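You operate a simulated robot arm through the tools that you are given. There is no shell and no other tool. Be economical: measure what you need, move in short steps, check, and stop when the job is done.

You run a simulated two-armed robot. Do the job below in one go: nothing can be reset, and whatever is moved stays where it is left.

JOB
Open the fridge door, turn the fridge thermostat dial to 5 C and shut the door again. Then press the alarm button two times. Then fetch the turmeric packet and stand it on the blue saucer. The order counts. Set down upright: turmeric packet.

The check looks at the end state, three seconds after you hand in, the way a careful person would. Anything else that was tipped, shoved, dropped, spilled or broken makes it a failure.

ROBOT AND FRAMES
Two 7-joint arms with two-finger parallel grippers on one trunk, on a base that drives. Base frame: it is fixed to the floor where the robot stands at the start and does not move with it; the origin is under the middle of the robot, x ahead of it, y to its left, z up. Units: mm, degrees, N and s.
The left shoulder is at the start at [70, 188, 954], the right one opposite. With the tool pointing down near the work surface each hand reaches from about 300 to 800 mm from the robot's upright axis, wherever it stands, measured 20 degrees to its own side. Places, roughly: alarm button [900, 100, 1600]; blue saucer [-750, -1500, 750]; fridge door [900, 300, 1100]; fridge thermostat dial [1000, 100, 1500]; turmeric packet [1250, 0, 1250]. Payload 3.91 kg a hand.
The tool frame of a hand sits at the grasp point between the pads (the TCP): z along the fingers, y along the line on which they close. The tips reach 30 mm beyond it. Largest opening 110 mm; finger width 20, thickness 10; the body of the gripper, 48 by 112 mm, starts 55 mm behind the TCP.
Orientation is told as [roll, pitch, yaw] about the base's x, y, z axes, in that order, counted from this pose: with the fingers straight down and closing along the base's y, the tool's x points along the base's -x, its y along +y and its z along -z.

CONTROLS
- The arms move only by the tool move_arm. It takes "left_moves", "right_moves" or both (then of equal length, played together; a hand with none holds still); each is a list of rows, each an object of numbers (a shift or turn left out is 0, a gripper value left out holds the last): "x", "y", "z": the shift along the tool's x, y, z in units of 300 mm (1.0 is 300 mm); "wx", "wy", "wz": the turn, a rotation vector about the tool's x, y, z in units of 180 degrees (1.0 is 180 degrees); "grip": the finger opening in mm, from 0 to 110. In form: [{"x": .., "y": .., "z": .., "wx": .., "wy": .., "wz": .., "grip": ..}, ...]. A call has 1 to 8 rows; each row is the pose to reach, as a shift and turn from the pose commanded when the call began, along the tool's axes at that moment. A call with a number of a shift or a turn outside -1 to 1 is refused whole. Each row takes 0.2 s and may step no farther than 50 mm and 8.6 degrees from the row before; otherwise, or with a gripper value out of range, the whole call is refused. A pose out of reach is approached as far as the arm can. The call stops where the force on the tool passes 40 N (or 10 N more than at its start, if that is more) or the arm is blocked; 0.2 s more then pass. The fingers move at their own pace (about 72 mm/s each) and stop on an object; they squeeze with about 22 N. The grip force told is the motor's: it shows also when the fingers shut on nothing. Time passes only in rows, and 0.2 s behind the last, so rows that repeat a pose let the fingers close. The reply holds the time, the measured pose of the TCP, the force on the tool along the base axes, the opening and the grip force, in the units named above and with some noise, with the torque about the TCP (base axes, N m) and any sound that the robot's microphone picked up.
- Cameras (640 x 400 px; columns grow to the right, rows downward): "scene" is now at [134.4, 42, 1218.8]; the picture's right is [0.45, -0.89, 0.00], its down [-0.19, -0.10, -0.98] and it looks along [0.87, 0.44, -0.21] (base axes); focal length 214 px, centre (320, 200). "left" rides on the left gripper at [72, -17, -103] in its tool frame; the picture's right is [0.23, 0.97, 0.00], its down [-0.76, 0.18, -0.62] and it looks along [-0.61, 0.14, 0.78] (tool axes); focal length 222 px, centre (320, 200). "right" rides on the right gripper at [72, 17, -103] in its tool frame; the picture's right is [-0.23, 0.97, 0.00], its down [-0.76, -0.18, -0.62] and it looks along [-0.61, -0.14, 0.78] (tool axes); focal length 222 px, centre (320, 200). There is no depth. A picture from a camera that has moved, and an enlarged one, comes with that camera's place and axes in the base frame and with its lens.
- snapshot(camera): a new picture of that camera. No time passes.
- slide_trunk(by): slides the trunk up (or, below 0, down) by that many mm; the arms and the scene camera ride with it, the base frame stays. It gives what a move gives, with no picture.
- drive_base(legs): drives the robot by 1 to 6 legs, each [ahead, turn to the left] in mm and degrees, along the robot's own axes; the way and the turn of a leg run together, so that a leg with both is an arc; at most 1500 mm and 180 degrees a leg. The arms and the cameras ride along, it lands a little off, and it stops where it bumps. It gives what a move gives.
- aim_head(pan, tilt): turns the head with the scene camera to pan (to the left, within 86 degrees either way) and tilt (down, from -29 to 69), counted from straight ahead of the robot. It gives what a move gives.
- close_up(camera, box): a new picture of the part [left, top, right, bottom] of that camera's present view, enlarged. No time passes.
- hand_in(): hands the job in; it is judged then, once.

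Go step by step. Nothing tells you exact positions but the pictures and the camera data: compare them with the known pose of the tool, close in by small moves and look again before you grip or let go. The budget is 165 turns and 122 pictures, counting those below and the enlarged ones. Unless the task says otherwise, let go and move clear before handing in.

The tools are called after "Emit:" as a command line: name --argument value ..., lists and objects as JSON in quotes. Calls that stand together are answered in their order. move_arm: Moves the arms, as the interface text tells. Its arguments: {"type":"object","properties":{"left_moves":{"type":"array","items":{"type":"object","properties":{"x":{"type":"number"},"y":{"type":"number"},"z":{"type":"number"},"wx":{"type":"number"},"wy":{"type":"number"},"wz":{"type":"number"},"grip":{"type":"number"}}}},"right_moves":{"type":"array","items":{"type":"object","properties":{"x":{"type":"number"},"y":{"type":"number"},"z":{"type":"number"},"wx":{"type":"number"},"wy":{"type":"number"},"wz":{"type":"number"},"grip":{"type":"number"}}}}},"required":[]} The other tools are called the same way: slide_trunk (by) slides the trunk up or down; drive_base (legs) drives the base; aim_head (pan, tilt) turns the head that bears the scene camera; snapshot (camera) takes a picture; close_up (camera, box) takes an enlarged picture of a part of a camera's view; hand_in () hands the job in.

At the start:

```text
t: 0.0
left_position: [469.8, 394.1, 999.4]
left_orientation: [0.0, 0.0, 0.0]
left_wrist_force: [-0.4, -0.6, 0.0]
left_moment: [-0.01, 0.01, 0.01]
left_finger_gap: 110.5
left_gripper_force: 0.0
right_position: [497.5, -80.1, 999.3]
right_orientation: [0.0, 0.0, 0.1]
right_wrist_force: [0.1, 0.1, -0.5]
right_moment: [0.01, 0.01, 0.0]
right_finger_gap: 110.1
right_gripper_force: 0.1
trunk travel left (down, up): [-465.0, 475.0]
robot x, y, heading: [-2.1, -0.4, 0.1]
head pan, tilt: [26.7, 12.2]
```

scene: 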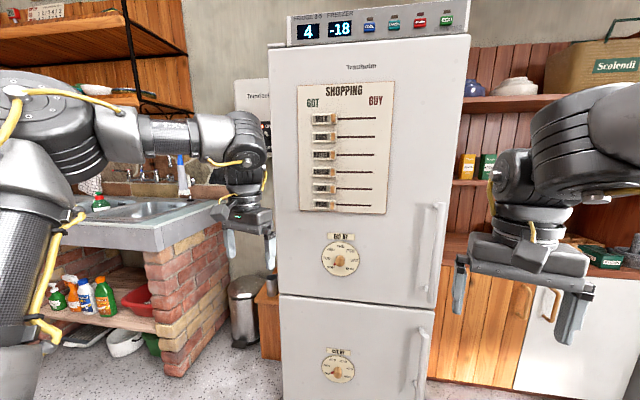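
right: 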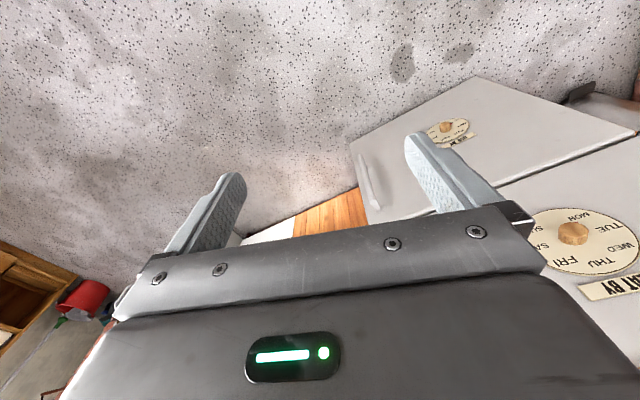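
left: 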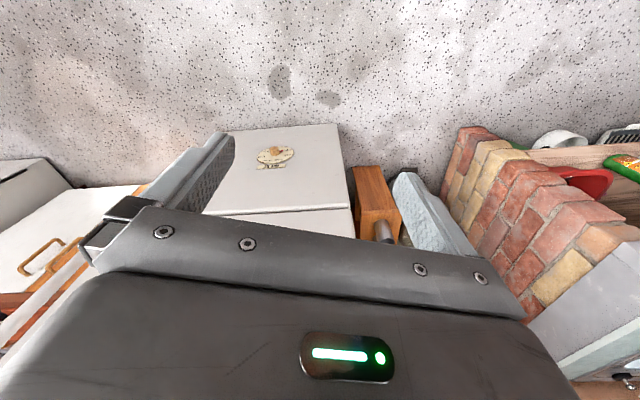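

I see the fridge ahead-left with a handle on its right edge and a control panel on top. I'll take closer looks at the panel, the handle and the right-hand area.

Emit:
close_up --camera "scene" --box '[270, 0, 480, 130]'

Emit:
close_up --camera "scene" --box '[380, 180, 500, 320]'

Emit:
aim_head --pan -10 --tilt 5

Emit:
snapshot --camera "scene"

```text
3.05 times, centred on (375, 65) of scene
camera zoom: at [134.4, 42.0, 1218.8], right [0.45, -0.89, 0.0], down [-0.19, -0.1, -0.98], along [0.87, 0.44, -0.21], focal length 654 px, centre (152, 611)
```

zoom: 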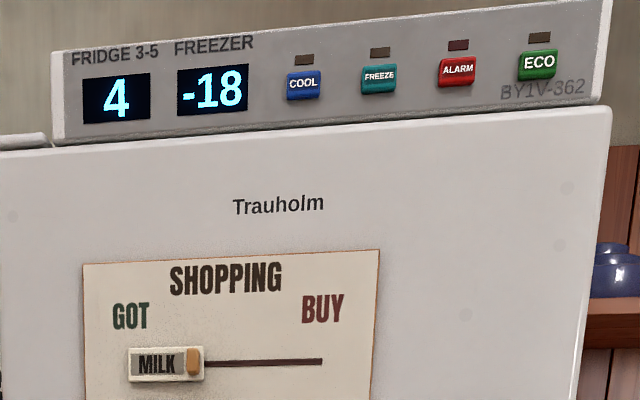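

```text
2.86 times, centred on (440, 250) of scene
camera zoom: at [134.4, 42.0, 1218.8], right [0.45, -0.89, 0.0], down [-0.19, -0.1, -0.98], along [0.87, 0.44, -0.21], focal length 613 px, centre (-23, 57)
```

zoom: 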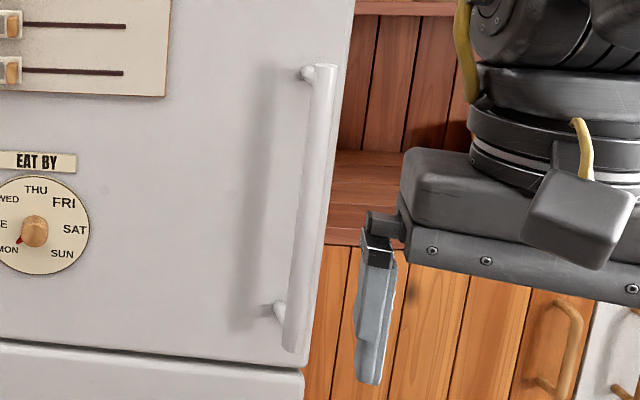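

```text
t: 1.0
left_position: [469.9, 394.0, 1000.7]
left_orientation: [0.1, -0.1, 0.1]
left_wrist_force: [0.2, 0.3, -0.2]
left_moment: [0.0, 0.0, 0.02]
left_finger_gap: 109.8
left_gripper_force: 0.0
right_position: [497.7, -79.0, 999.6]
right_orientation: [-0.1, 0.0, 0.1]
right_wrist_force: [-0.1, 0.2, 0.5]
right_moment: [0.02, 0.05, 0.01]
right_finger_gap: 110.0
right_gripper_force: 0.1
trunk travel left (down, up): [-465.0, 475.0]
robot x, y, heading: [0.1, -0.1, -0.0]
head pan, tilt: [-10.0, 5.0]
```

```text
116 pictures are left
camera scene: at [141.6, -15.8, 1230.5], right [-0.17, -0.98, 0.0], down [-0.09, 0.01, -1.0], along [0.98, -0.17, -0.09], focal length 214 px, centre (320, 200)
```

scene: 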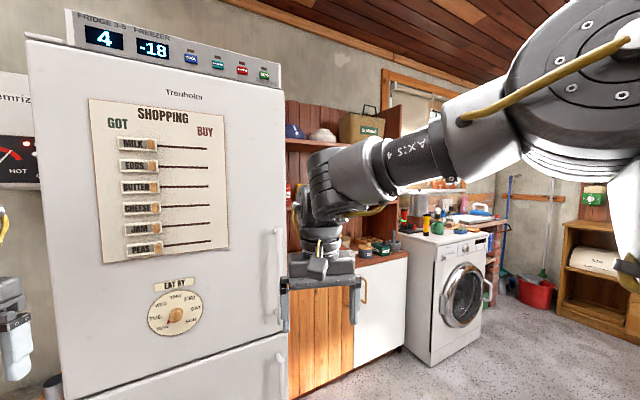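

The fridge looks turned about 20° (facing toward me and right), hinge at left near (690,490), handle near (860,0,735–1070). I'll drive to a spot squarely in front of the handle with my left arm lined up on it.

Emit:
drive_base --legs '[[0, -62], [470, 0], [0, 82.6]]'

Emit:
aim_head --pan 10 --tilt 8

Emit:
snapshot --camera "scene"

```text
t: 10.0
left_position: [532.0, 116.4, 1000.8]
left_orientation: [0.0, -0.1, 18.9]
left_wrist_force: [-1.2, -0.2, -0.2]
left_moment: [0.02, 0.02, 0.0]
left_finger_gap: 110.0
left_gripper_force: 0.2
right_position: [711.5, -322.0, 1000.6]
right_orientation: [-0.1, 0.0, 18.9]
right_wrist_force: [0.3, 0.9, -0.8]
right_moment: [0.0, 0.01, -0.01]
right_finger_gap: 110.1
right_gripper_force: 0.0
trunk travel left (down, up): [-465.0, 475.0]
robot x, y, heading: [216.2, -404.8, 18.9]
head pan, tilt: [-10.0, 5.0]
```

```text
t: 10.8
left_position: [533.8, 116.2, 1000.5]
left_orientation: [0.0, 0.0, 18.9]
left_wrist_force: [1.0, -0.3, 0.5]
left_moment: [0.01, 0.0, 0.02]
left_finger_gap: 110.2
left_gripper_force: 0.0
right_position: [714.0, -321.2, 1000.0]
right_orientation: [0.0, 0.1, 18.9]
right_wrist_force: [-0.5, 0.3, 1.0]
right_moment: [0.02, -0.03, 0.0]
right_finger_gap: 109.9
right_gripper_force: 0.0
trunk travel left (down, up): [-465.0, 475.0]
robot x, y, heading: [217.5, -407.6, 18.7]
head pan, tilt: [10.0, 8.0]
```

```text
115 pictures are left
camera scene: at [345.6, -346.5, 1225.7], right [0.48, -0.88, 0.0], down [-0.12, -0.07, -0.99], along [0.87, 0.48, -0.14], focal length 214 px, centre (320, 200)
```

scene: 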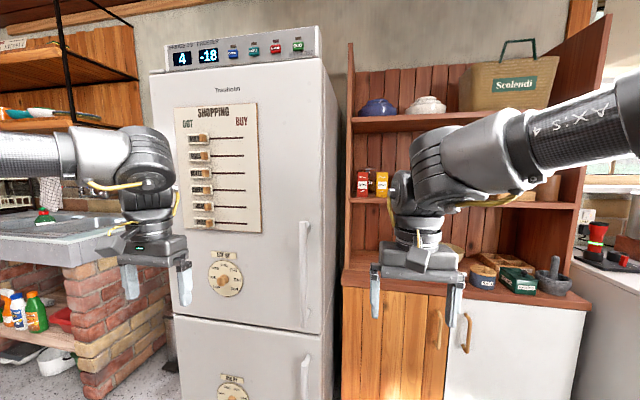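

Handle now fixed at about (876,1), z 715–1069, bar ~70 mm in front of the door; door's inward direction is about 21° heading. I'll turn the left hand to point forward and bring it before the handle.

Emit:
move_arm --left_moves '[{"x": -0.033, "y": -0.058, "wy": -0.047}, {"x": -0.066, "y": -0.116, "wy": -0.094}, {"x": -0.1, "y": -0.175, "wy": -0.141}, {"x": -0.133, "y": -0.233, "wy": -0.188}, {"x": -0.166, "y": -0.291, "wy": -0.235}, {"x": -0.2, "y": -0.35, "wy": -0.282}, {"x": -0.233, "y": -0.408, "wy": -0.329}, {"x": -0.267, "y": -0.467, "wy": -0.376}]'

```text
t: 12.6
left_position: [668.3, 38.0, 1010.0]
left_orientation: [0.3, -67.8, 18.4]
left_wrist_force: [-0.2, -0.2, -0.1]
left_moment: [0.01, 0.0, 0.02]
left_finger_gap: 109.9
left_gripper_force: 0.2
left hand out of reach, approached as far as the arm can: row 6, 7, 8
right_position: [711.7, -323.4, 1001.7]
right_orientation: [0.1, 0.0, 18.9]
right_wrist_force: [-0.4, -0.4, 0.5]
right_moment: [-0.01, 0.01, -0.01]
right_finger_gap: 109.8
right_gripper_force: 0.1
trunk travel left (down, up): [-465.0, 475.0]
robot x, y, heading: [221.2, -406.0, 18.9]
head pan, tilt: [10.0, 8.0]
```

The wrist was near a limit in the last rows. I'll finish the rotation in place and see what's reachable.

Emit:
move_arm --left_moves '[{"wy": -0.04}, {"wy": -0.08}, {"wy": -0.123}]'

Emit:
aim_head --pan 15 --tilt 20

Emit:
snapshot --camera "scene"

```text
t: 13.4
left_position: [672.5, 49.7, 1017.0]
left_orientation: [-42.2, -90.0, 61.1]
left_wrist_force: [-0.4, 0.8, 0.6]
left_moment: [0.03, -0.01, 0.0]
left_finger_gap: 110.1
left_gripper_force: 0.0
left hand out of reach, approached as far as the arm can: row 1, 2, 3
right_position: [712.7, -321.6, 1000.4]
right_orientation: [-0.1, 0.0, 18.9]
right_wrist_force: [0.3, 0.1, 0.1]
right_moment: [0.0, -0.02, 0.01]
right_finger_gap: 109.9
right_gripper_force: 0.0
trunk travel left (down, up): [-465.0, 475.0]
robot x, y, heading: [217.7, -408.2, 18.8]
head pan, tilt: [10.0, 8.0]
```

```text
t: 14.2
left_position: [674.1, 47.9, 1018.1]
left_orientation: [-3.3, -89.7, 22.0]
left_wrist_force: [-0.1, 0.1, 0.7]
left_moment: [0.01, 0.04, 0.0]
left_finger_gap: 109.9
left_gripper_force: 0.0
right_position: [712.8, -321.6, 1000.7]
right_orientation: [0.0, 0.0, 18.9]
right_wrist_force: [0.3, 0.2, -0.1]
right_moment: [0.01, -0.01, -0.03]
right_finger_gap: 110.0
right_gripper_force: 0.1
trunk travel left (down, up): [-465.0, 475.0]
robot x, y, heading: [214.1, -408.3, 18.8]
head pan, tilt: [15.0, 20.0]
```

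```text
114 pictures are left
camera scene: at [341.8, -339.1, 1206.2], right [0.56, -0.83, 0.0], down [-0.28, -0.19, -0.94], along [0.78, 0.52, -0.34], focal length 214 px, centre (320, 200)
```

scene: 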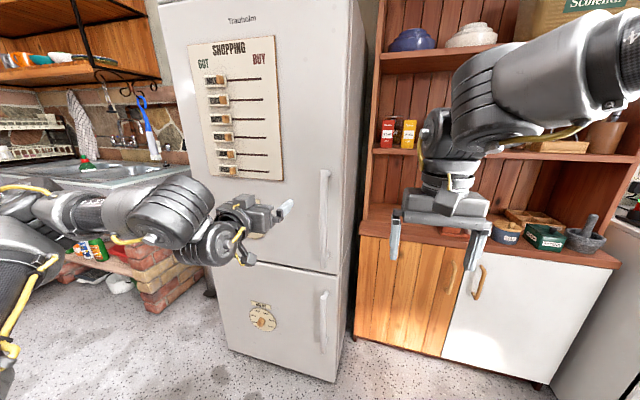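

The hand is now pointing at the door. I'll shift it right, down and slightly forward to line up with the handle.

Emit:
move_arm --left_moves '[{"x": 0.05, "y": -0.07, "z": 0.06}, {"x": 0.1, "y": -0.14, "z": 0.12}, {"x": 0.15, "y": -0.21, "z": 0.17}, {"x": 0.2, "y": -0.28, "z": 0.2}, {"x": 0.26, "y": -0.35, "z": 0.2}]'

Emit:
snapshot --camera "left"

Emit:
snapshot --camera "scene"

```text
t: 15.4
left_position: [753.3, -3.9, 957.3]
left_orientation: [-11.6, -89.9, 30.1]
left_wrist_force: [-0.5, -0.8, -0.3]
left_moment: [-0.02, 0.02, -0.01]
left_finger_gap: 110.3
left_gripper_force: 0.0
left hand out of reach, approached as far as the arm can: row 4, 5
right_position: [712.8, -321.0, 1000.2]
right_orientation: [0.0, 0.0, 18.9]
right_wrist_force: [-0.2, 0.3, -0.5]
right_moment: [-0.01, 0.02, 0.01]
right_finger_gap: 109.9
right_gripper_force: 0.1
trunk travel left (down, up): [-465.0, 475.0]
robot x, y, heading: [214.5, -408.0, 19.1]
head pan, tilt: [15.0, 20.0]
```

```text
113 pictures are left
camera left: at [659.4, -51.6, 886.1], right [-0.31, 0.92, -0.23], down [-0.65, -0.03, 0.76], along [0.7, 0.39, 0.6], focal length 222 px, centre (320, 200)
```

left: 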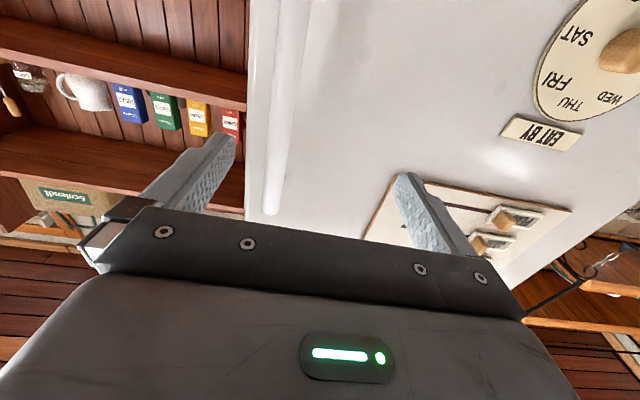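

```text
112 pictures are left
camera scene: at [341.6, -339.1, 1206.2], right [0.56, -0.83, 0.0], down [-0.28, -0.19, -0.94], along [0.78, 0.52, -0.34], focal length 214 px, centre (320, 200)
```

scene: 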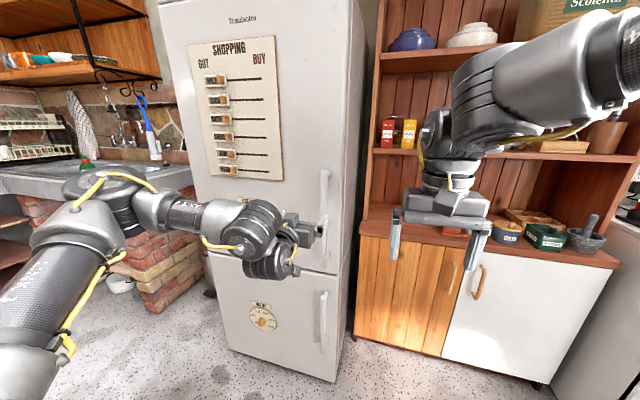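

The handle lies about 117 mm ahead and 35 mm right of the TCP, matching my estimate. I'll advance in steps, drifting right.

Emit:
move_arm --left_moves '[{"z": 0.06, "y": -0.02}, {"z": 0.12, "y": -0.04}, {"z": 0.18, "y": -0.06}, {"z": 0.23, "y": -0.08}]'

Emit:
snapshot --camera "left"

```text
t: 16.4
left_position: [819.5, 3.8, 960.5]
left_orientation: [-0.6, -89.9, 19.3]
left_wrist_force: [0.1, -0.7, -0.3]
left_moment: [-0.03, -0.01, -0.01]
left_finger_gap: 109.7
left_gripper_force: 0.0
left hand out of reach, approached as far as the arm can: row 4
right_position: [712.5, -321.7, 999.8]
right_orientation: [0.0, 0.0, 18.9]
right_wrist_force: [0.6, 0.1, 0.0]
right_moment: [-0.03, -0.01, -0.01]
right_finger_gap: 110.0
right_gripper_force: 0.2
trunk travel left (down, up): [-465.0, 475.0]
robot x, y, heading: [213.4, -410.5, 18.9]
head pan, tilt: [15.0, 20.0]
```

```text
111 pictures are left
camera left: at [726.5, -45.3, 888.0], right [-0.31, 0.92, -0.23], down [-0.65, -0.03, 0.76], along [0.7, 0.39, 0.6], focal length 222 px, centre (320, 200)
```

left: 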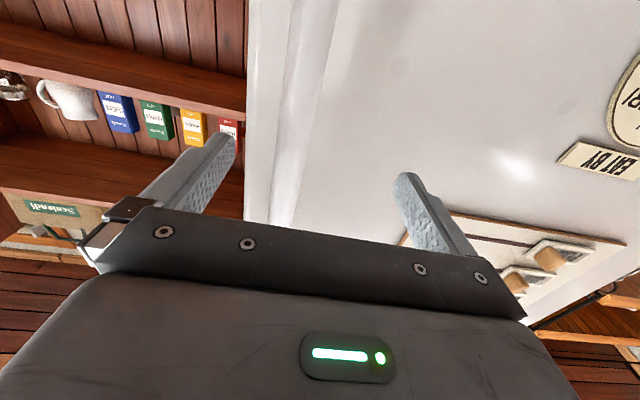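

About 52 mm forward and 20 mm right remain; handle is between the fingers. I'll go on forward.

Emit:
move_arm --left_moves '[{"z": 0.06, "y": -0.02}, {"z": 0.12, "y": -0.04}, {"z": 0.17, "y": -0.06}]'

Emit:
snapshot --camera "left"

```text
t: 17.2
left_position: [846.2, 25.0, 970.7]
left_orientation: [-12.2, -89.8, 31.0]
left_wrist_force: [0.1, 0.5, -0.1]
left_moment: [0.0, 0.01, -0.01]
left_finger_gap: 109.6
left_gripper_force: 0.0
left hand out of reach, approached as far as the arm can: row 1, 2, 3
right_position: [713.6, -321.1, 999.9]
right_orientation: [0.0, 0.0, 18.9]
right_wrist_force: [0.7, -0.5, -0.2]
right_moment: [-0.03, -0.01, -0.01]
right_finger_gap: 110.1
right_gripper_force: 0.0
trunk travel left (down, up): [-465.0, 475.0]
robot x, y, heading: [217.1, -407.4, 18.9]
head pan, tilt: [15.0, 20.0]
```

```text
110 pictures are left
camera left: at [752.2, -24.1, 898.4], right [-0.32, 0.92, -0.23], down [-0.65, -0.03, 0.76], along [0.7, 0.39, 0.6], focal length 222 px, centre (320, 200)
```

left: 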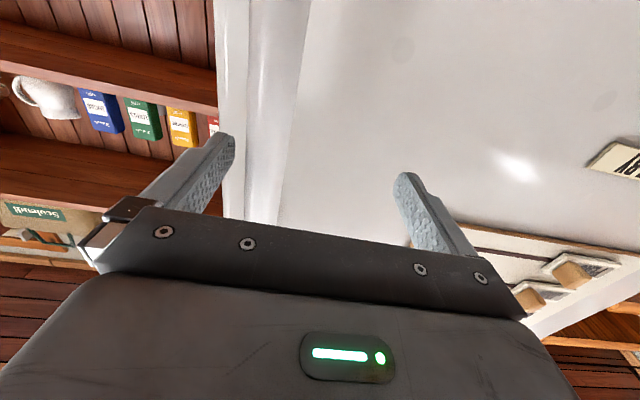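

The arm is at a limit and drifts left, so I'll use the base: turn right 2.5° to centre the handle, then forward 25 mm.

Emit:
drive_base --legs '[[0, -2.5], [25, 0]]'

Emit:
snapshot --camera "left"

```text
t: 18.5
left_position: [878.8, 4.0, 972.3]
left_orientation: [156.3, -89.9, -139.6]
left_wrist_force: [-8.5, -0.4, -0.1]
left_moment: [0.04, 0.06, 0.61]
left_finger_gap: 109.8
left_gripper_force: 0.0
right_position: [734.9, -336.4, 999.9]
right_orientation: [0.1, 0.0, 16.5]
right_wrist_force: [0.3, 0.0, -0.1]
right_moment: [0.0, 0.0, 0.0]
right_finger_gap: 110.3
right_gripper_force: 0.0
trunk travel left (down, up): [-465.0, 475.0]
robot x, y, heading: [234.3, -400.9, 16.4]
head pan, tilt: [15.0, 20.0]
stopped in leg 2: the force on the tool passed its limit (the readings are from after the stop); the commanded pose is now the measured one
```

```text
109 pictures are left
camera left: at [784.6, -41.1, 899.4], right [-0.28, 0.93, -0.23], down [-0.65, -0.01, 0.76], along [0.71, 0.36, 0.61], focal length 222 px, centre (320, 200)
```

left: 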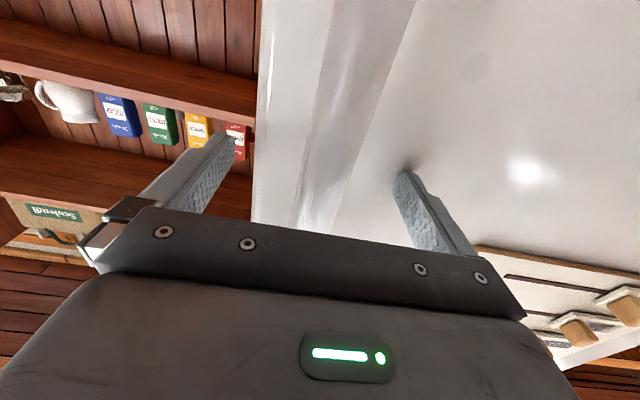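

The left fingertip has just touched the door with the bar between the fingers. I'll back off 6 mm and close.

Emit:
move_arm --left_moves '[{"z": -0.02}, {"z": -0.02, "grip": 0}, {"z": -0.02, "grip": 0}, {"z": -0.02, "grip": 0}, {"z": -0.02, "grip": 0}, {"z": -0.02, "grip": 0}, {"z": -0.02, "grip": 0}]'

Emit:
snapshot --camera "left"

```text
t: 20.1
left_position: [876.3, 0.3, 972.5]
left_orientation: [157.2, -90.1, -140.6]
left_wrist_force: [0.6, -6.2, -1.7]
left_moment: [-0.94, -0.23, 0.02]
left_finger_gap: 21.4
left_gripper_force: 44.9
right_position: [737.6, -337.6, 997.9]
right_orientation: [-0.1, 0.1, 16.4]
right_wrist_force: [-1.0, 0.6, -0.4]
right_moment: [0.02, 0.01, 0.0]
right_finger_gap: 110.1
right_gripper_force: 0.1
trunk travel left (down, up): [-465.0, 475.0]
robot x, y, heading: [234.8, -404.1, 16.3]
head pan, tilt: [15.0, 20.0]
```

```text
108 pictures are left
camera left: at [780.7, -44.9, 899.1], right [-0.28, 0.93, -0.23], down [-0.65, -0.01, 0.76], along [0.71, 0.36, 0.61], focal length 222 px, centre (320, 200)
```

left: 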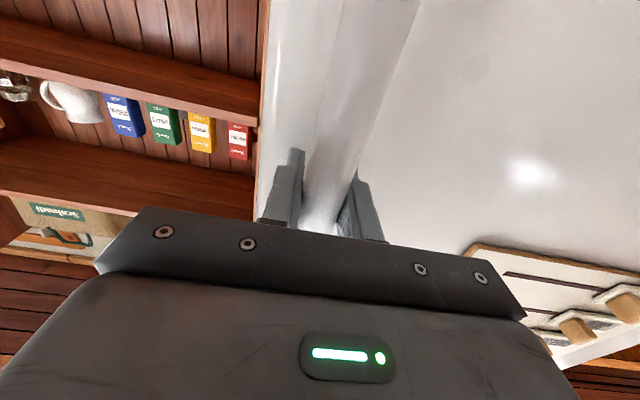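

Gripped (gap 21 mm) at (876,0). I'll pull by backing the base up a little.

Emit:
drive_base --legs '[[-60, 0.3], [-60, 1]]'

```text
t: 21.7
left_position: [749.6, -8.9, 970.3]
left_orientation: [117.4, -89.7, -98.1]
left_wrist_force: [-0.8, 3.4, -3.2]
left_moment: [-0.46, 0.54, 0.08]
left_finger_gap: 21.6
left_gripper_force: 44.9
right_position: [620.5, -359.9, 1001.1]
right_orientation: [0.0, -0.2, 17.8]
right_wrist_force: [0.1, -0.9, 0.1]
right_moment: [0.02, 0.01, -0.01]
right_finger_gap: 109.8
right_gripper_force: 0.0
trunk travel left (down, up): [-465.0, 475.0]
robot x, y, heading: [123.4, -438.0, 18.1]
head pan, tilt: [15.0, 20.0]
stopped in leg 2: the force on the tool passed its limit (the readings are from after the stop); the commanded pose is now the measured one
```

The door is opening (≈13°). Continue along the arc.

Emit:
drive_base --legs '[[-50, 1.6], [-50, 1.8], [-50, 2.0]]'

Emit:
snapshot --camera "scene"

```text
t: 23.1
left_position: [669.6, 0.7, 975.5]
left_orientation: [164.8, -89.2, -142.3]
left_wrist_force: [1.5, 9.6, -20.8]
left_moment: [-0.72, -0.41, -0.3]
left_finger_gap: 21.5
left_gripper_force: 45.6
right_position: [551.7, -363.8, 1000.0]
right_orientation: [-0.2, 0.1, 19.8]
right_wrist_force: [-1.1, 0.7, 0.3]
right_moment: [0.03, -0.08, 0.0]
right_finger_gap: 110.1
right_gripper_force: 0.0
trunk travel left (down, up): [-465.0, 475.0]
robot x, y, heading: [58.1, -459.0, 20.5]
head pan, tilt: [15.0, 20.0]
stopped in leg 2: the force on the tool passed its limit (the readings are from after the stop); the commanded pose is now the measured one
```

```text
107 pictures are left
camera scene: at [184.0, -383.7, 1205.8], right [0.58, -0.82, 0.0], down [-0.28, -0.2, -0.94], along [0.77, 0.54, -0.34], focal length 214 px, centre (320, 200)
```

scene: 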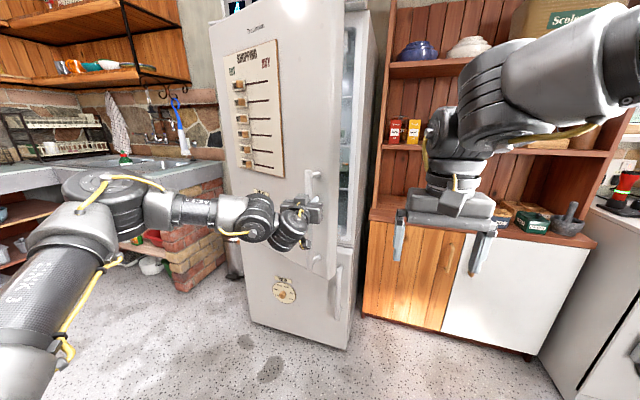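

Door ≈22° open, still gripped. Continue backing with a left turn to follow the arc.

Emit:
drive_base --legs '[[-35, 1.9], [-35, 2.0], [-35, 2.1]]'

```text
t: 24.5
left_position: [568.2, 20.0, 985.2]
left_orientation: [175.6, -88.0, -148.0]
left_wrist_force: [8.9, 22.2, -16.0]
left_moment: [-0.59, -0.02, -0.3]
left_finger_gap: 21.2
left_gripper_force: 45.1
right_position: [476.9, -361.7, 1002.8]
right_orientation: [0.0, -0.4, 23.3]
right_wrist_force: [0.1, 0.5, -0.7]
right_moment: [-0.06, -0.01, -0.01]
right_finger_gap: 110.1
right_gripper_force: 0.0
trunk travel left (down, up): [-465.0, 475.0]
robot x, y, heading: [-2.2, -483.8, 24.4]
head pan, tilt: [15.0, 20.0]
stopped in leg 2: the force on the tool passed its limit (the readings are from after the stop); the commanded pose is now the measured one
```

Emit:
drive_base --legs '[[-15, 2.2], [-20, 1.8], [-20, 1.8], [-20, 1.8]]'

Emit:
snapshot --camera "scene"

```text
t: 25.8
left_position: [506.2, 43.6, 986.3]
left_orientation: [175.7, -87.8, -143.9]
left_wrist_force: [6.2, 13.9, -12.3]
left_moment: [-0.27, 0.67, 0.11]
left_finger_gap: 21.7
left_gripper_force: 45.6
right_position: [439.6, -347.3, 1003.0]
right_orientation: [0.0, -0.4, 26.7]
right_wrist_force: [-0.6, -0.8, 0.5]
right_moment: [0.02, -0.06, 0.0]
right_finger_gap: 110.1
right_gripper_force: 0.0
trunk travel left (down, up): [-465.0, 475.0]
robot x, y, heading: [-31.8, -498.6, 27.9]
head pan, tilt: [15.0, 20.0]
stopped in leg 2: the force on the tool passed its limit (the readings are from after the stop); the commanded pose is now the measured one
```

```text
106 pictures are left
camera scene: at [83.0, -406.8, 1205.8], right [0.68, -0.73, 0.0], down [-0.25, -0.24, -0.94], along [0.69, 0.64, -0.34], focal length 214 px, centre (320, 200)
```

scene: 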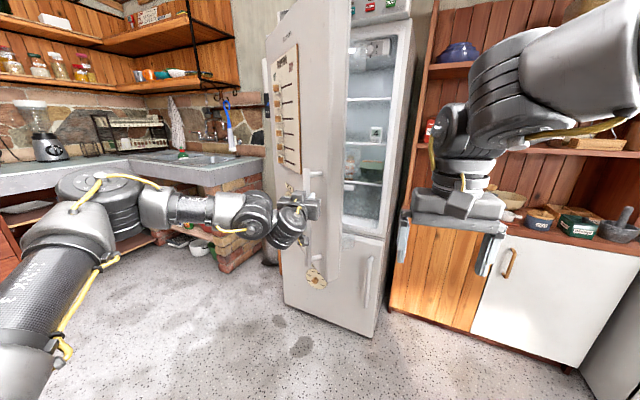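

Door ≈40° open. I'll release, back out, step around the free edge using the base, then push the door from inside.

Emit:
move_arm --left_moves '[{"grip": 52}, {"grip": 52}, {"grip": 52}]'

Emit:
drive_base --legs '[[-130, 0]]'

Emit:
snapshot --camera "scene"

```text
t: 26.6
left_position: [506.0, 36.7, 993.0]
left_orientation: [179.5, -87.3, -148.0]
left_wrist_force: [-0.8, 0.0, -0.3]
left_moment: [-0.01, -0.02, 0.02]
left_finger_gap: 52.3
left_gripper_force: 0.1
right_position: [439.9, -352.9, 1005.2]
right_orientation: [0.1, -0.4, 26.6]
right_wrist_force: [-0.7, -0.5, 0.0]
right_moment: [-0.02, 0.03, -0.01]
right_finger_gap: 109.9
right_gripper_force: 0.2
trunk travel left (down, up): [-465.0, 475.0]
robot x, y, heading: [-35.3, -498.1, 27.9]
head pan, tilt: [15.0, 20.0]
```

```text
t: 27.9
left_position: [389.2, -26.7, 993.1]
left_orientation: [-179.9, -87.3, -148.9]
left_wrist_force: [-0.2, -0.3, 0.3]
left_moment: [-0.01, 0.09, 0.03]
left_finger_gap: 51.9
left_gripper_force: 0.0
right_position: [320.2, -413.7, 1004.8]
right_orientation: [0.2, -0.5, 26.6]
right_wrist_force: [-0.2, -0.6, -0.6]
right_moment: [0.0, -0.03, 0.01]
right_finger_gap: 110.0
right_gripper_force: 0.0
trunk travel left (down, up): [-465.0, 475.0]
robot x, y, heading: [-150.1, -560.1, 27.9]
head pan, tilt: [15.0, 20.0]
```

```text
105 pictures are left
camera scene: at [-36.9, -473.3, 1206.2], right [0.68, -0.73, 0.0], down [-0.25, -0.23, -0.94], along [0.69, 0.64, -0.34], focal length 214 px, centre (320, 200)
```

scene: 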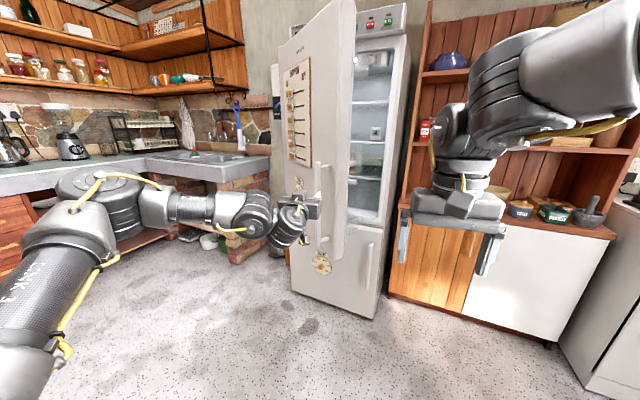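

Clear of the handle. Now swing right and go forward so that the hand sits past the door's free edge.

Emit:
drive_base --legs '[[0, -14], [190, 0]]'

Emit:
move_arm --left_moves '[{"grip": 5}, {"grip": 5}]'

Emit:
snapshot --camera "scene"

Emit:
snapshot --camera "left"

```text
t: 30.3
left_position: [691.0, -131.1, 992.5]
left_orientation: [180.0, -87.5, -163.0]
left_wrist_force: [0.6, 0.2, -0.7]
left_moment: [0.03, -0.03, -0.01]
left_finger_gap: 52.0
left_gripper_force: 0.1
right_position: [527.8, -490.6, 1005.0]
right_orientation: [0.2, -0.5, 12.2]
right_wrist_force: [0.2, -0.2, -0.3]
right_moment: [0.0, 0.0, 0.0]
right_finger_gap: 109.9
right_gripper_force: 0.1
trunk travel left (down, up): [-465.0, 475.0]
robot x, y, heading: [36.8, -516.8, 13.3]
head pan, tilt: [15.0, 20.0]
```

```text
t: 30.9
left_position: [691.2, -130.6, 993.4]
left_orientation: [-179.8, -87.5, -163.2]
left_wrist_force: [1.0, -0.4, 0.1]
left_moment: [0.01, 0.01, -0.02]
left_finger_gap: 5.1
left_gripper_force: 0.1
right_position: [528.6, -491.0, 1003.8]
right_orientation: [0.1, -0.6, 12.2]
right_wrist_force: [0.0, -0.2, -0.9]
right_moment: [-0.03, -0.02, -0.01]
right_finger_gap: 110.2
right_gripper_force: 0.0
trunk travel left (down, up): [-465.0, 475.0]
robot x, y, heading: [32.3, -513.1, 13.5]
head pan, tilt: [15.0, 20.0]
```

```text
104 pictures are left
camera scene: at [167.7, -458.7, 1206.1], right [0.48, -0.88, 0.0], down [-0.3, -0.16, -0.94], along [0.83, 0.45, -0.34], focal length 214 px, centre (320, 200)
```

scene: 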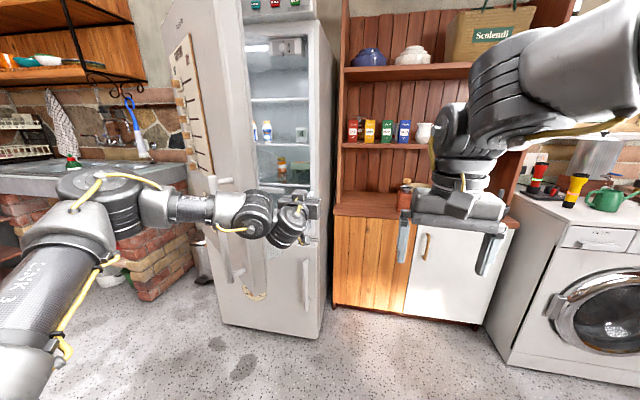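

```text
103 pictures are left
camera left: at [599.6, -175.4, 915.2], right [-0.27, 0.93, -0.23], down [-0.68, -0.02, 0.73], along [0.68, 0.36, 0.64], focal length 222 px, centre (320, 200)
```

left: 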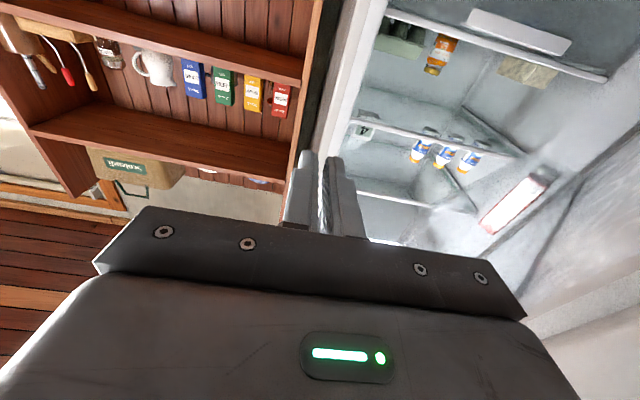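

Fridge interior is visible (thermostat probably the little box near the top). Hand is right of the door edge; I'll turn left until it meets the door's inner rim and push.

Emit:
drive_base --legs '[[0, 8], [-30, 5]]'

Emit:
snapshot --camera "scene"

```text
t: 32.4
left_position: [559.1, -4.3, 993.6]
left_orientation: [-178.3, -87.3, -151.7]
left_wrist_force: [-0.9, 0.7, 0.4]
left_moment: [-0.02, 0.0, -0.04]
left_finger_gap: 4.8
left_gripper_force: 0.1
right_position: [480.9, -392.5, 1005.1]
right_orientation: [0.0, -0.7, 25.5]
right_wrist_force: [-0.8, 0.1, -0.1]
right_moment: [0.02, -0.05, -0.01]
right_finger_gap: 110.2
right_gripper_force: 0.0
trunk travel left (down, up): [-465.0, 475.0]
robot x, y, heading: [9.8, -527.7, 26.5]
head pan, tilt: [15.0, 20.0]
```

```text
102 pictures are left
camera scene: at [122.2, -442.7, 1206.2], right [0.66, -0.75, 0.0], down [-0.26, -0.23, -0.94], along [0.7, 0.62, -0.34], focal length 214 px, centre (320, 200)
```

scene: 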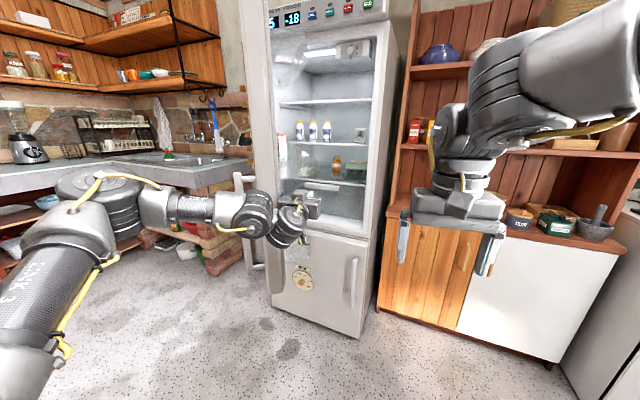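

The door moves with the hand (≈60° now). Continue the push.

Emit:
drive_base --legs '[[-30, 5], [-40, 6], [-40, 6]]'

Emit:
snapshot --camera "scene"

```text
t: 34.4
left_position: [289.5, 70.5, 993.5]
left_orientation: [-176.1, -87.3, -136.7]
left_wrist_force: [-0.9, 0.6, 0.0]
left_moment: [0.02, -0.01, -0.08]
left_finger_gap: 4.9
left_gripper_force: 0.0
right_position: [327.7, -323.0, 1005.9]
right_orientation: [-0.2, -0.7, 42.4]
right_wrist_force: [-1.0, 0.3, -0.1]
right_moment: [0.02, -0.08, 0.04]
right_finger_gap: 110.1
right_gripper_force: 0.0
trunk travel left (down, up): [-465.0, 475.0]
robot x, y, heading: [-80.1, -588.7, 43.5]
head pan, tilt: [15.0, 20.0]
```

```text
101 pictures are left
camera scene: at [0.4, -476.2, 1206.3], right [0.85, -0.52, 0.0], down [-0.18, -0.29, -0.94], along [0.49, 0.8, -0.34], focal length 214 px, centre (320, 200)
```

scene: 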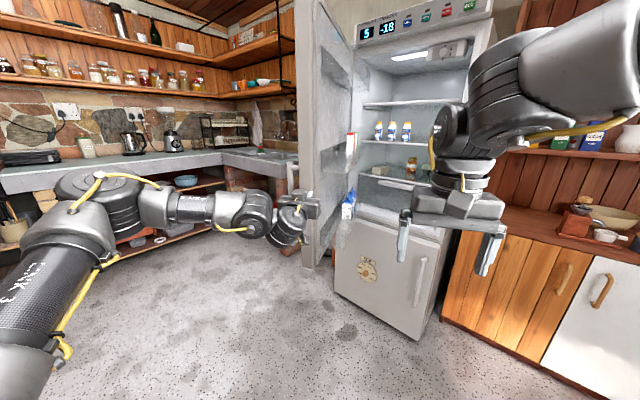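

The door stands roughly 80–85° open. Look closely at the inside for the thermostat dial.

Emit:
close_up --camera "scene" --box '[350, 0, 490, 90]'

Emit:
close_up --camera "scene" --box '[290, 20, 450, 260]'

```text
4.44 times, centred on (420, 45) of scene
camera zoom: at [0.4, -476.2, 1206.3], right [0.85, -0.52, 0.0], down [-0.18, -0.29, -0.94], along [0.49, 0.8, -0.34], focal length 953 px, centre (-124, 889)
```

zoom: 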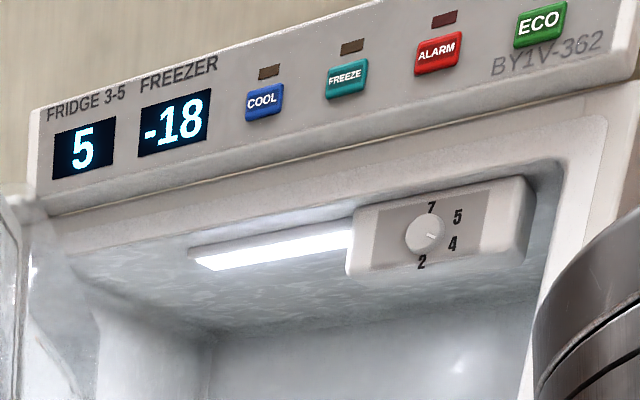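

```text
1.67 times, centred on (370, 140) of scene
camera zoom: at [0.4, -476.2, 1206.3], right [0.85, -0.52, 0.0], down [-0.18, -0.29, -0.94], along [0.49, 0.8, -0.34], focal length 358 px, centre (237, 300)
```

zoom: 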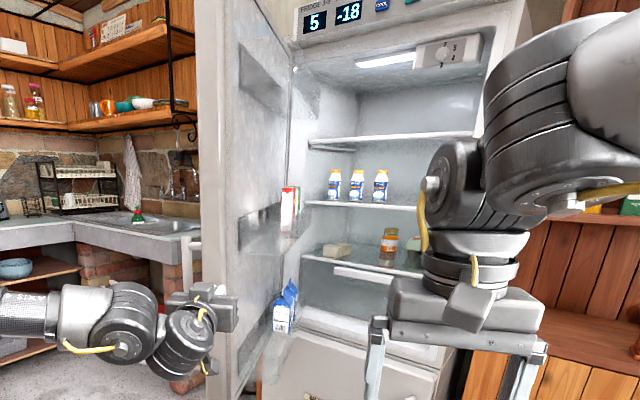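

The dial (numbers 7/5/4/2, pointer at 4) is on a box on the ceiling at the right, roughly (990,150,1480); it needs about 40° counter-clockwise. The door is only ~70° open, so I'll push it further first.

Emit:
drive_base --legs '[[-50, 3], [0, 7], [60, 3]]'

Emit:
aim_head --pan 15 --tilt 15

Emit:
snapshot --camera "scene"

```text
t: 36.4
left_position: [132.8, 155.8, 990.6]
left_orientation: [-178.7, -87.4, -121.0]
left_wrist_force: [0.7, -0.6, 0.1]
left_moment: [0.0, -0.01, -0.01]
left_finger_gap: 5.1
left_gripper_force: 0.2
right_position: [261.0, -218.7, 1004.4]
right_orientation: [0.1, -0.4, 55.4]
right_wrist_force: [0.1, 0.9, -0.2]
right_moment: [0.0, -0.01, 0.0]
right_finger_gap: 109.8
right_gripper_force: 0.1
trunk travel left (down, up): [-465.0, 475.0]
robot x, y, heading: [-78.8, -575.5, 56.4]
head pan, tilt: [15.0, 20.0]
```

```text
t: 37.1
left_position: [133.2, 154.2, 992.6]
left_orientation: [-179.4, -87.3, -120.5]
left_wrist_force: [0.0, -0.8, -0.6]
left_moment: [-0.03, -0.02, 0.01]
left_finger_gap: 5.1
left_gripper_force: 0.0
right_position: [260.9, -222.0, 1004.0]
right_orientation: [0.0, -0.5, 55.5]
right_wrist_force: [-0.2, 0.5, 0.3]
right_moment: [-0.04, -0.02, 0.02]
right_finger_gap: 110.1
right_gripper_force: 0.0
trunk travel left (down, up): [-465.0, 475.0]
robot x, y, heading: [-82.8, -575.4, 56.4]
head pan, tilt: [15.0, 15.0]
```

```text
98 pictures are left
camera scene: at [-22.9, -444.3, 1214.2], right [0.95, -0.32, 0.0], down [-0.08, -0.25, -0.97], along [0.31, 0.92, -0.26], focal length 214 px, centre (320, 200)
```

scene: 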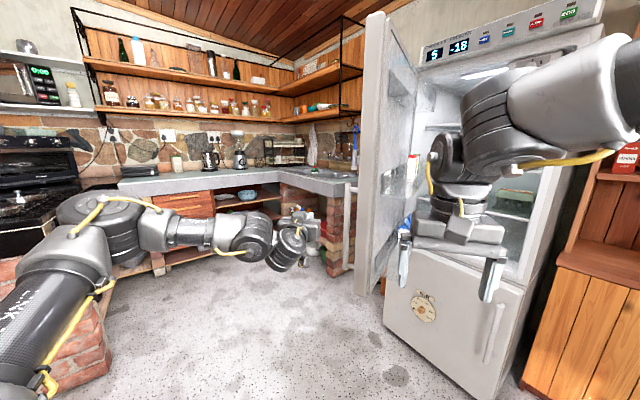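

The hand slipped off past the door's edge. I'll back up, come around inside again and push with slight forward motion.

Emit:
drive_base --legs '[[-60, 0], [0, -28], [60, 0], [0, 8]]'

Emit:
snapshot --camera "scene"

```text
t: 40.6
left_position: [387.7, 17.9, 990.2]
left_orientation: [-178.3, -87.4, -141.5]
left_wrist_force: [-0.3, 0.1, -0.1]
left_moment: [0.0, -0.01, -0.04]
left_finger_gap: 5.1
left_gripper_force: 0.1
right_position: [379.4, -378.6, 1004.3]
right_orientation: [0.0, -0.5, 35.4]
right_wrist_force: [-0.4, 0.2, -1.0]
right_moment: [-0.04, 0.01, 0.02]
right_finger_gap: 109.8
right_gripper_force: 0.1
trunk travel left (down, up): [-465.0, 475.0]
robot x, y, heading: [-62.0, -596.8, 36.7]
head pan, tilt: [15.0, 15.0]
```

```text
97 pictures are left
camera scene: at [36.9, -491.7, 1214.1], right [0.78, -0.62, 0.0], down [-0.16, -0.2, -0.97], along [0.6, 0.76, -0.26], focal length 214 px, centre (320, 200)
```

scene: 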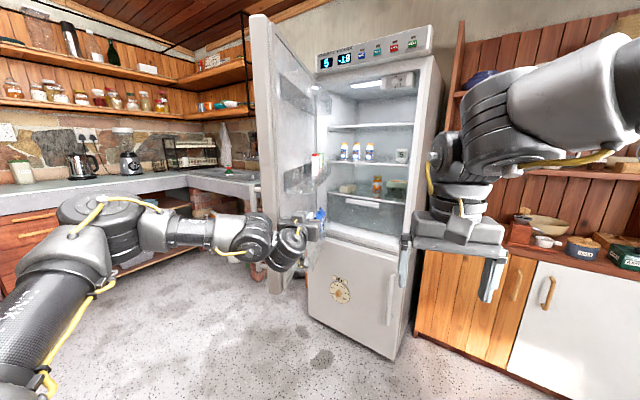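

Emit:
drive_base --legs '[[30, 6], [35, 6], [30, 5]]'

Emit:
snapshot --camera "scene"

```text
t: 42.1
left_position: [316.8, 107.2, 997.5]
left_orientation: [-174.0, -86.9, -137.2]
left_wrist_force: [-8.7, -7.2, 8.2]
left_moment: [0.19, -0.04, 0.09]
left_finger_gap: 5.3
left_gripper_force: 0.6
right_position: [373.4, -278.4, 1005.5]
right_orientation: [0.0, -0.7, 44.8]
right_wrist_force: [0.2, 0.1, 0.6]
right_moment: [0.0, -0.05, 0.03]
right_finger_gap: 110.1
right_gripper_force: 0.1
trunk travel left (down, up): [-465.0, 475.0]
robot x, y, heading: [-24.5, -561.1, 46.3]
head pan, tilt: [15.0, 15.0]
stopped in leg 2: the force on the tool passed its limit (the readings are from after the stop); the commanded pose is now the measured one
```

```text
96 pictures are left
camera scene: at [51.7, -446.7, 1214.7], right [0.88, -0.48, 0.0], down [-0.12, -0.23, -0.97], along [0.47, 0.85, -0.26], focal length 214 px, centre (320, 200)
```

scene: 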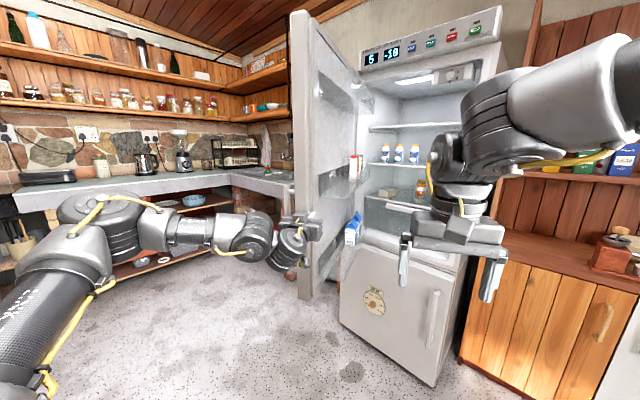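

Fingertips are butting on the door's rim end-on. Back off, shift right, go forward, then push left.

Emit:
drive_base --legs '[[-50, 0], [0, -8], [130, 0], [0, 7]]'

Emit:
snapshot --camera "scene"

```text
t: 45.1
left_position: [403.7, 143.0, 993.2]
left_orientation: [-177.8, -87.5, -134.8]
left_wrist_force: [0.1, 0.1, 0.0]
left_moment: [0.01, -0.02, -0.04]
left_finger_gap: 4.9
left_gripper_force: 0.1
right_position: [449.5, -242.8, 1004.1]
right_orientation: [0.1, -0.5, 43.6]
right_wrist_force: [0.1, -0.9, 0.3]
right_moment: [0.01, -0.03, -0.02]
right_finger_gap: 109.8
right_gripper_force: 0.1
trunk travel left (down, up): [-465.0, 475.0]
robot x, y, heading: [45.5, -519.1, 44.8]
head pan, tilt: [15.0, 15.0]
```

```text
95 pictures are left
camera scene: at [125.0, -403.9, 1214.2], right [0.86, -0.5, 0.0], down [-0.13, -0.22, -0.97], along [0.49, 0.83, -0.26], focal length 214 px, centre (320, 200)
```

scene: 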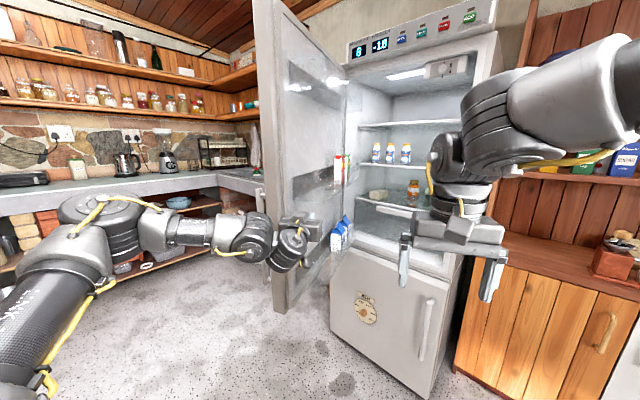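

Now the hand is alongside the inner face. Push left.

Emit:
drive_base --legs '[[0, 7], [20, 7], [20, 7]]'

Emit:
snapshot --camera "scene"

```text
t: 47.2
left_position: [161.0, 262.5, 992.4]
left_orientation: [-176.6, -87.4, -114.9]
left_wrist_force: [-1.3, -0.5, 1.0]
left_moment: [0.0, 0.01, 0.0]
left_finger_gap: 5.1
left_gripper_force: 0.0
right_position: [342.8, -81.3, 1003.6]
right_orientation: [0.0, -0.5, 64.5]
right_wrist_force: [0.6, 0.2, -0.1]
right_moment: [-0.05, -0.01, 0.0]
right_finger_gap: 110.3
right_gripper_force: 0.0
trunk travel left (down, up): [-465.0, 475.0]
robot x, y, heading: [64.3, -488.6, 65.7]
head pan, tilt: [15.0, 15.0]
```

```text
94 pictures are left
camera scene: at [97.6, -347.6, 1214.1], right [0.99, -0.16, 0.0], down [-0.04, -0.26, -0.97], along [0.16, 0.95, -0.26], focal length 214 px, centre (320, 200)
```

scene: 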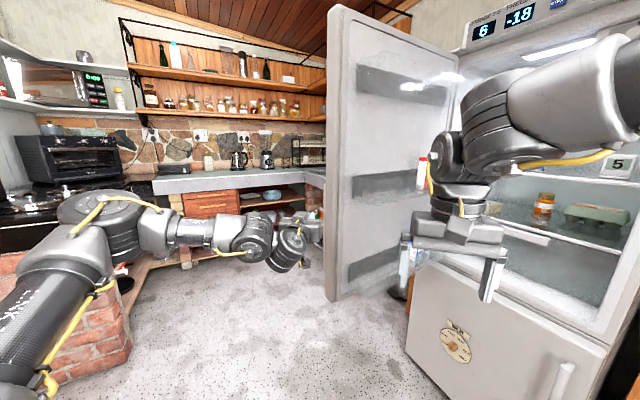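

The door is ≈85° open. Before repositioning I'll look to my left/back for free floor.

Emit:
drive_base --legs '[[-200, 0]]'

Emit:
aim_head --pan 86 --tilt 25

Emit:
snapshot --camera "scene"

```text
t: 48.8
left_position: [78.2, 82.4, 992.9]
left_orientation: [-178.7, -87.3, -112.7]
left_wrist_force: [0.4, 0.0, -0.5]
left_moment: [-0.01, 0.0, 0.04]
left_finger_gap: 5.1
left_gripper_force: 0.1
right_position: [261.9, -261.7, 1005.5]
right_orientation: [0.2, -0.7, 64.8]
right_wrist_force: [0.6, -0.7, 0.7]
right_moment: [0.04, -0.02, 0.0]
right_finger_gap: 109.9
right_gripper_force: 0.1
trunk travel left (down, up): [-465.0, 475.0]
robot x, y, heading: [-17.1, -667.6, 66.0]
head pan, tilt: [15.0, 15.0]
```

```text
t: 50.2
left_position: [78.9, 82.0, 993.0]
left_orientation: [-178.6, -87.2, -112.6]
left_wrist_force: [-0.2, 0.9, -0.7]
left_moment: [0.0, -0.03, 0.03]
left_finger_gap: 5.3
left_gripper_force: 0.1
right_position: [261.7, -261.0, 1004.5]
right_orientation: [0.1, -0.6, 64.8]
right_wrist_force: [-0.3, -0.2, 0.3]
right_moment: [-0.01, 0.01, 0.04]
right_finger_gap: 109.7
right_gripper_force: 0.1
trunk travel left (down, up): [-465.0, 475.0]
robot x, y, heading: [-17.3, -667.3, 65.9]
head pan, tilt: [85.9, 25.0]
```

```text
93 pictures are left
camera scene: at [-78.3, -577.0, 1198.1], right [0.47, 0.88, 0.0], down [0.37, -0.2, -0.91], along [-0.8, 0.43, -0.42], focal length 214 px, centre (320, 200)
```

scene: 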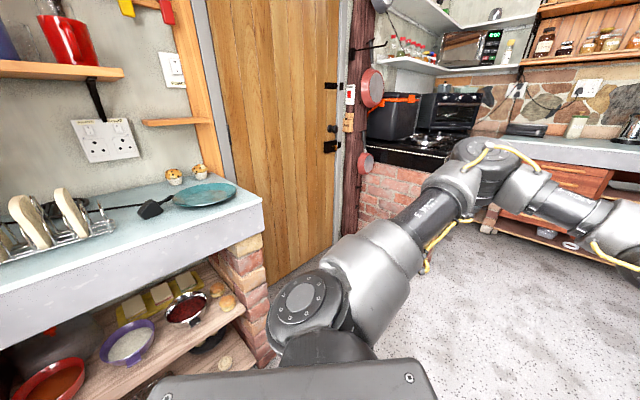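

Space behind to x≈-700 is free. I'll loop: face heading 0, reverse, then approach the fridge line at 35°, ending square at heading 21°.

Emit:
drive_base --legs '[[0, -66], [-275, 0], [0, 35], [400, 0], [0, -14]]'

Emit:
slide_trunk --by 440

Emit:
aim_head --pan 10 --tilt 10

Emit:
snapshot --camera "scene"

```text
t: 59.6
left_position: [623.3, 12.7, 993.8]
left_orientation: [-179.3, -87.3, -157.6]
left_wrist_force: [-0.6, -0.9, 0.0]
left_moment: [-0.03, -0.01, 0.02]
left_finger_gap: 4.9
left_gripper_force: 0.1
right_position: [507.4, -359.2, 1004.2]
right_orientation: [0.2, -0.5, 19.2]
right_wrist_force: [0.4, 0.0, -0.1]
right_moment: [0.03, -0.02, 0.04]
right_finger_gap: 109.9
right_gripper_force: 0.0
trunk travel left (down, up): [-465.0, 475.0]
robot x, y, heading: [20.2, -441.6, 20.4]
head pan, tilt: [85.9, 25.0]
```

```text
refused: 440 is not a number from -400 to 400
```

```text
t: 61.1
left_position: [623.3, 12.4, 994.7]
left_orientation: [-178.6, -87.4, -158.0]
left_wrist_force: [-0.2, 0.8, -0.3]
left_moment: [-0.05, 0.02, -0.01]
left_finger_gap: 5.2
left_gripper_force: 0.1
right_position: [506.6, -358.5, 1003.9]
right_orientation: [0.1, -0.6, 19.2]
right_wrist_force: [-0.3, 0.0, 0.1]
right_moment: [0.03, -0.02, 0.05]
right_finger_gap: 110.0
right_gripper_force: 0.1
trunk travel left (down, up): [-465.0, 475.0]
robot x, y, heading: [20.7, -441.0, 20.6]
head pan, tilt: [10.0, 10.0]
```

```text
92 pictures are left
camera scene: at [149.3, -377.7, 1222.4], right [0.51, -0.86, 0.0], down [-0.15, -0.09, -0.98], along [0.85, 0.5, -0.17], focal length 214 px, centre (320, 200)
```

scene: 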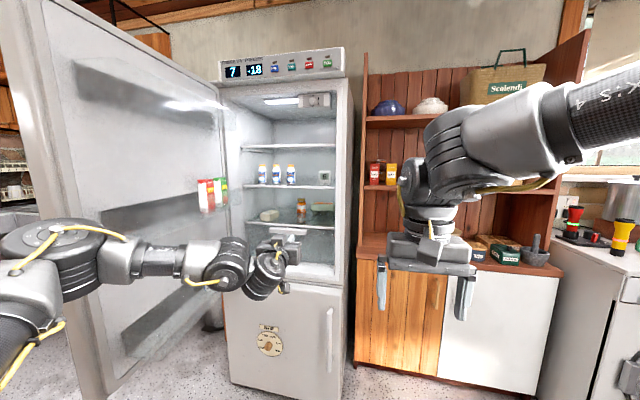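

Good, square before the open fridge. Raise the trunk and zoom in on the dial.

Emit:
slide_trunk --by 400

Emit:
snapshot --camera "scene"

Emit:
close_up --camera "scene" --box '[230, 140, 360, 230]'

```text
t: 65.0
left_position: [623.4, 11.7, 1393.0]
left_orientation: [-178.7, -87.3, -158.2]
left_wrist_force: [0.9, 0.3, -0.5]
left_moment: [0.03, 0.0, -0.01]
left_finger_gap: 5.0
left_gripper_force: 0.1
right_position: [506.2, -358.5, 1403.3]
right_orientation: [0.0, -0.4, 19.2]
right_wrist_force: [0.3, 0.5, 0.0]
right_moment: [0.02, -0.01, 0.02]
right_finger_gap: 110.0
right_gripper_force: 0.1
trunk travel left (down, up): [-865.0, 75.0]
robot x, y, heading: [22.4, -444.3, 20.5]
head pan, tilt: [10.0, 10.0]
```

```text
91 pictures are left
camera scene: at [149.4, -377.6, 1622.4], right [0.51, -0.86, 0.0], down [-0.15, -0.09, -0.98], along [0.85, 0.5, -0.17], focal length 214 px, centre (320, 200)
```

scene: 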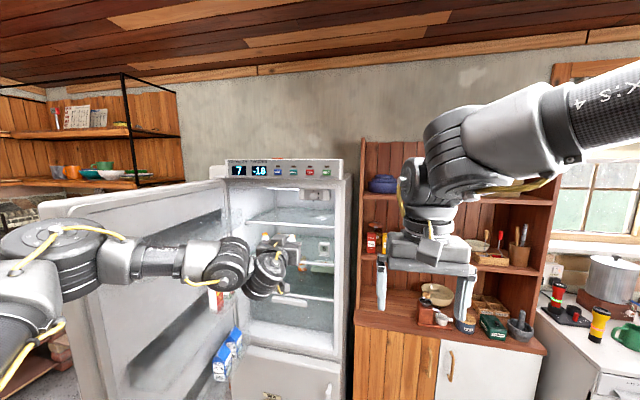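

```text
4.44 times, centred on (295, 185) of scene
camera zoom: at [149.4, -377.6, 1622.4], right [0.51, -0.86, 0.0], down [-0.15, -0.09, -0.98], along [0.85, 0.5, -0.17], focal length 953 px, centre (431, 267)
```

zoom: 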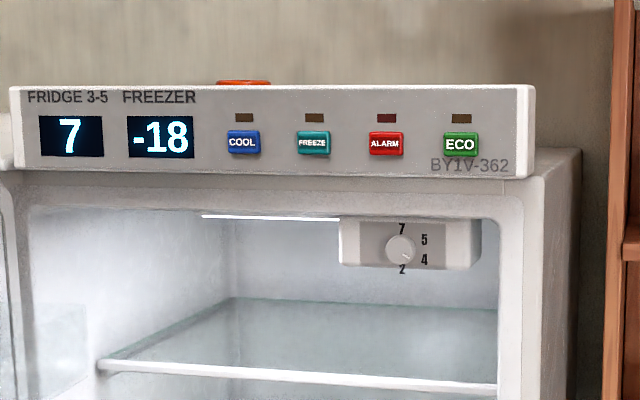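

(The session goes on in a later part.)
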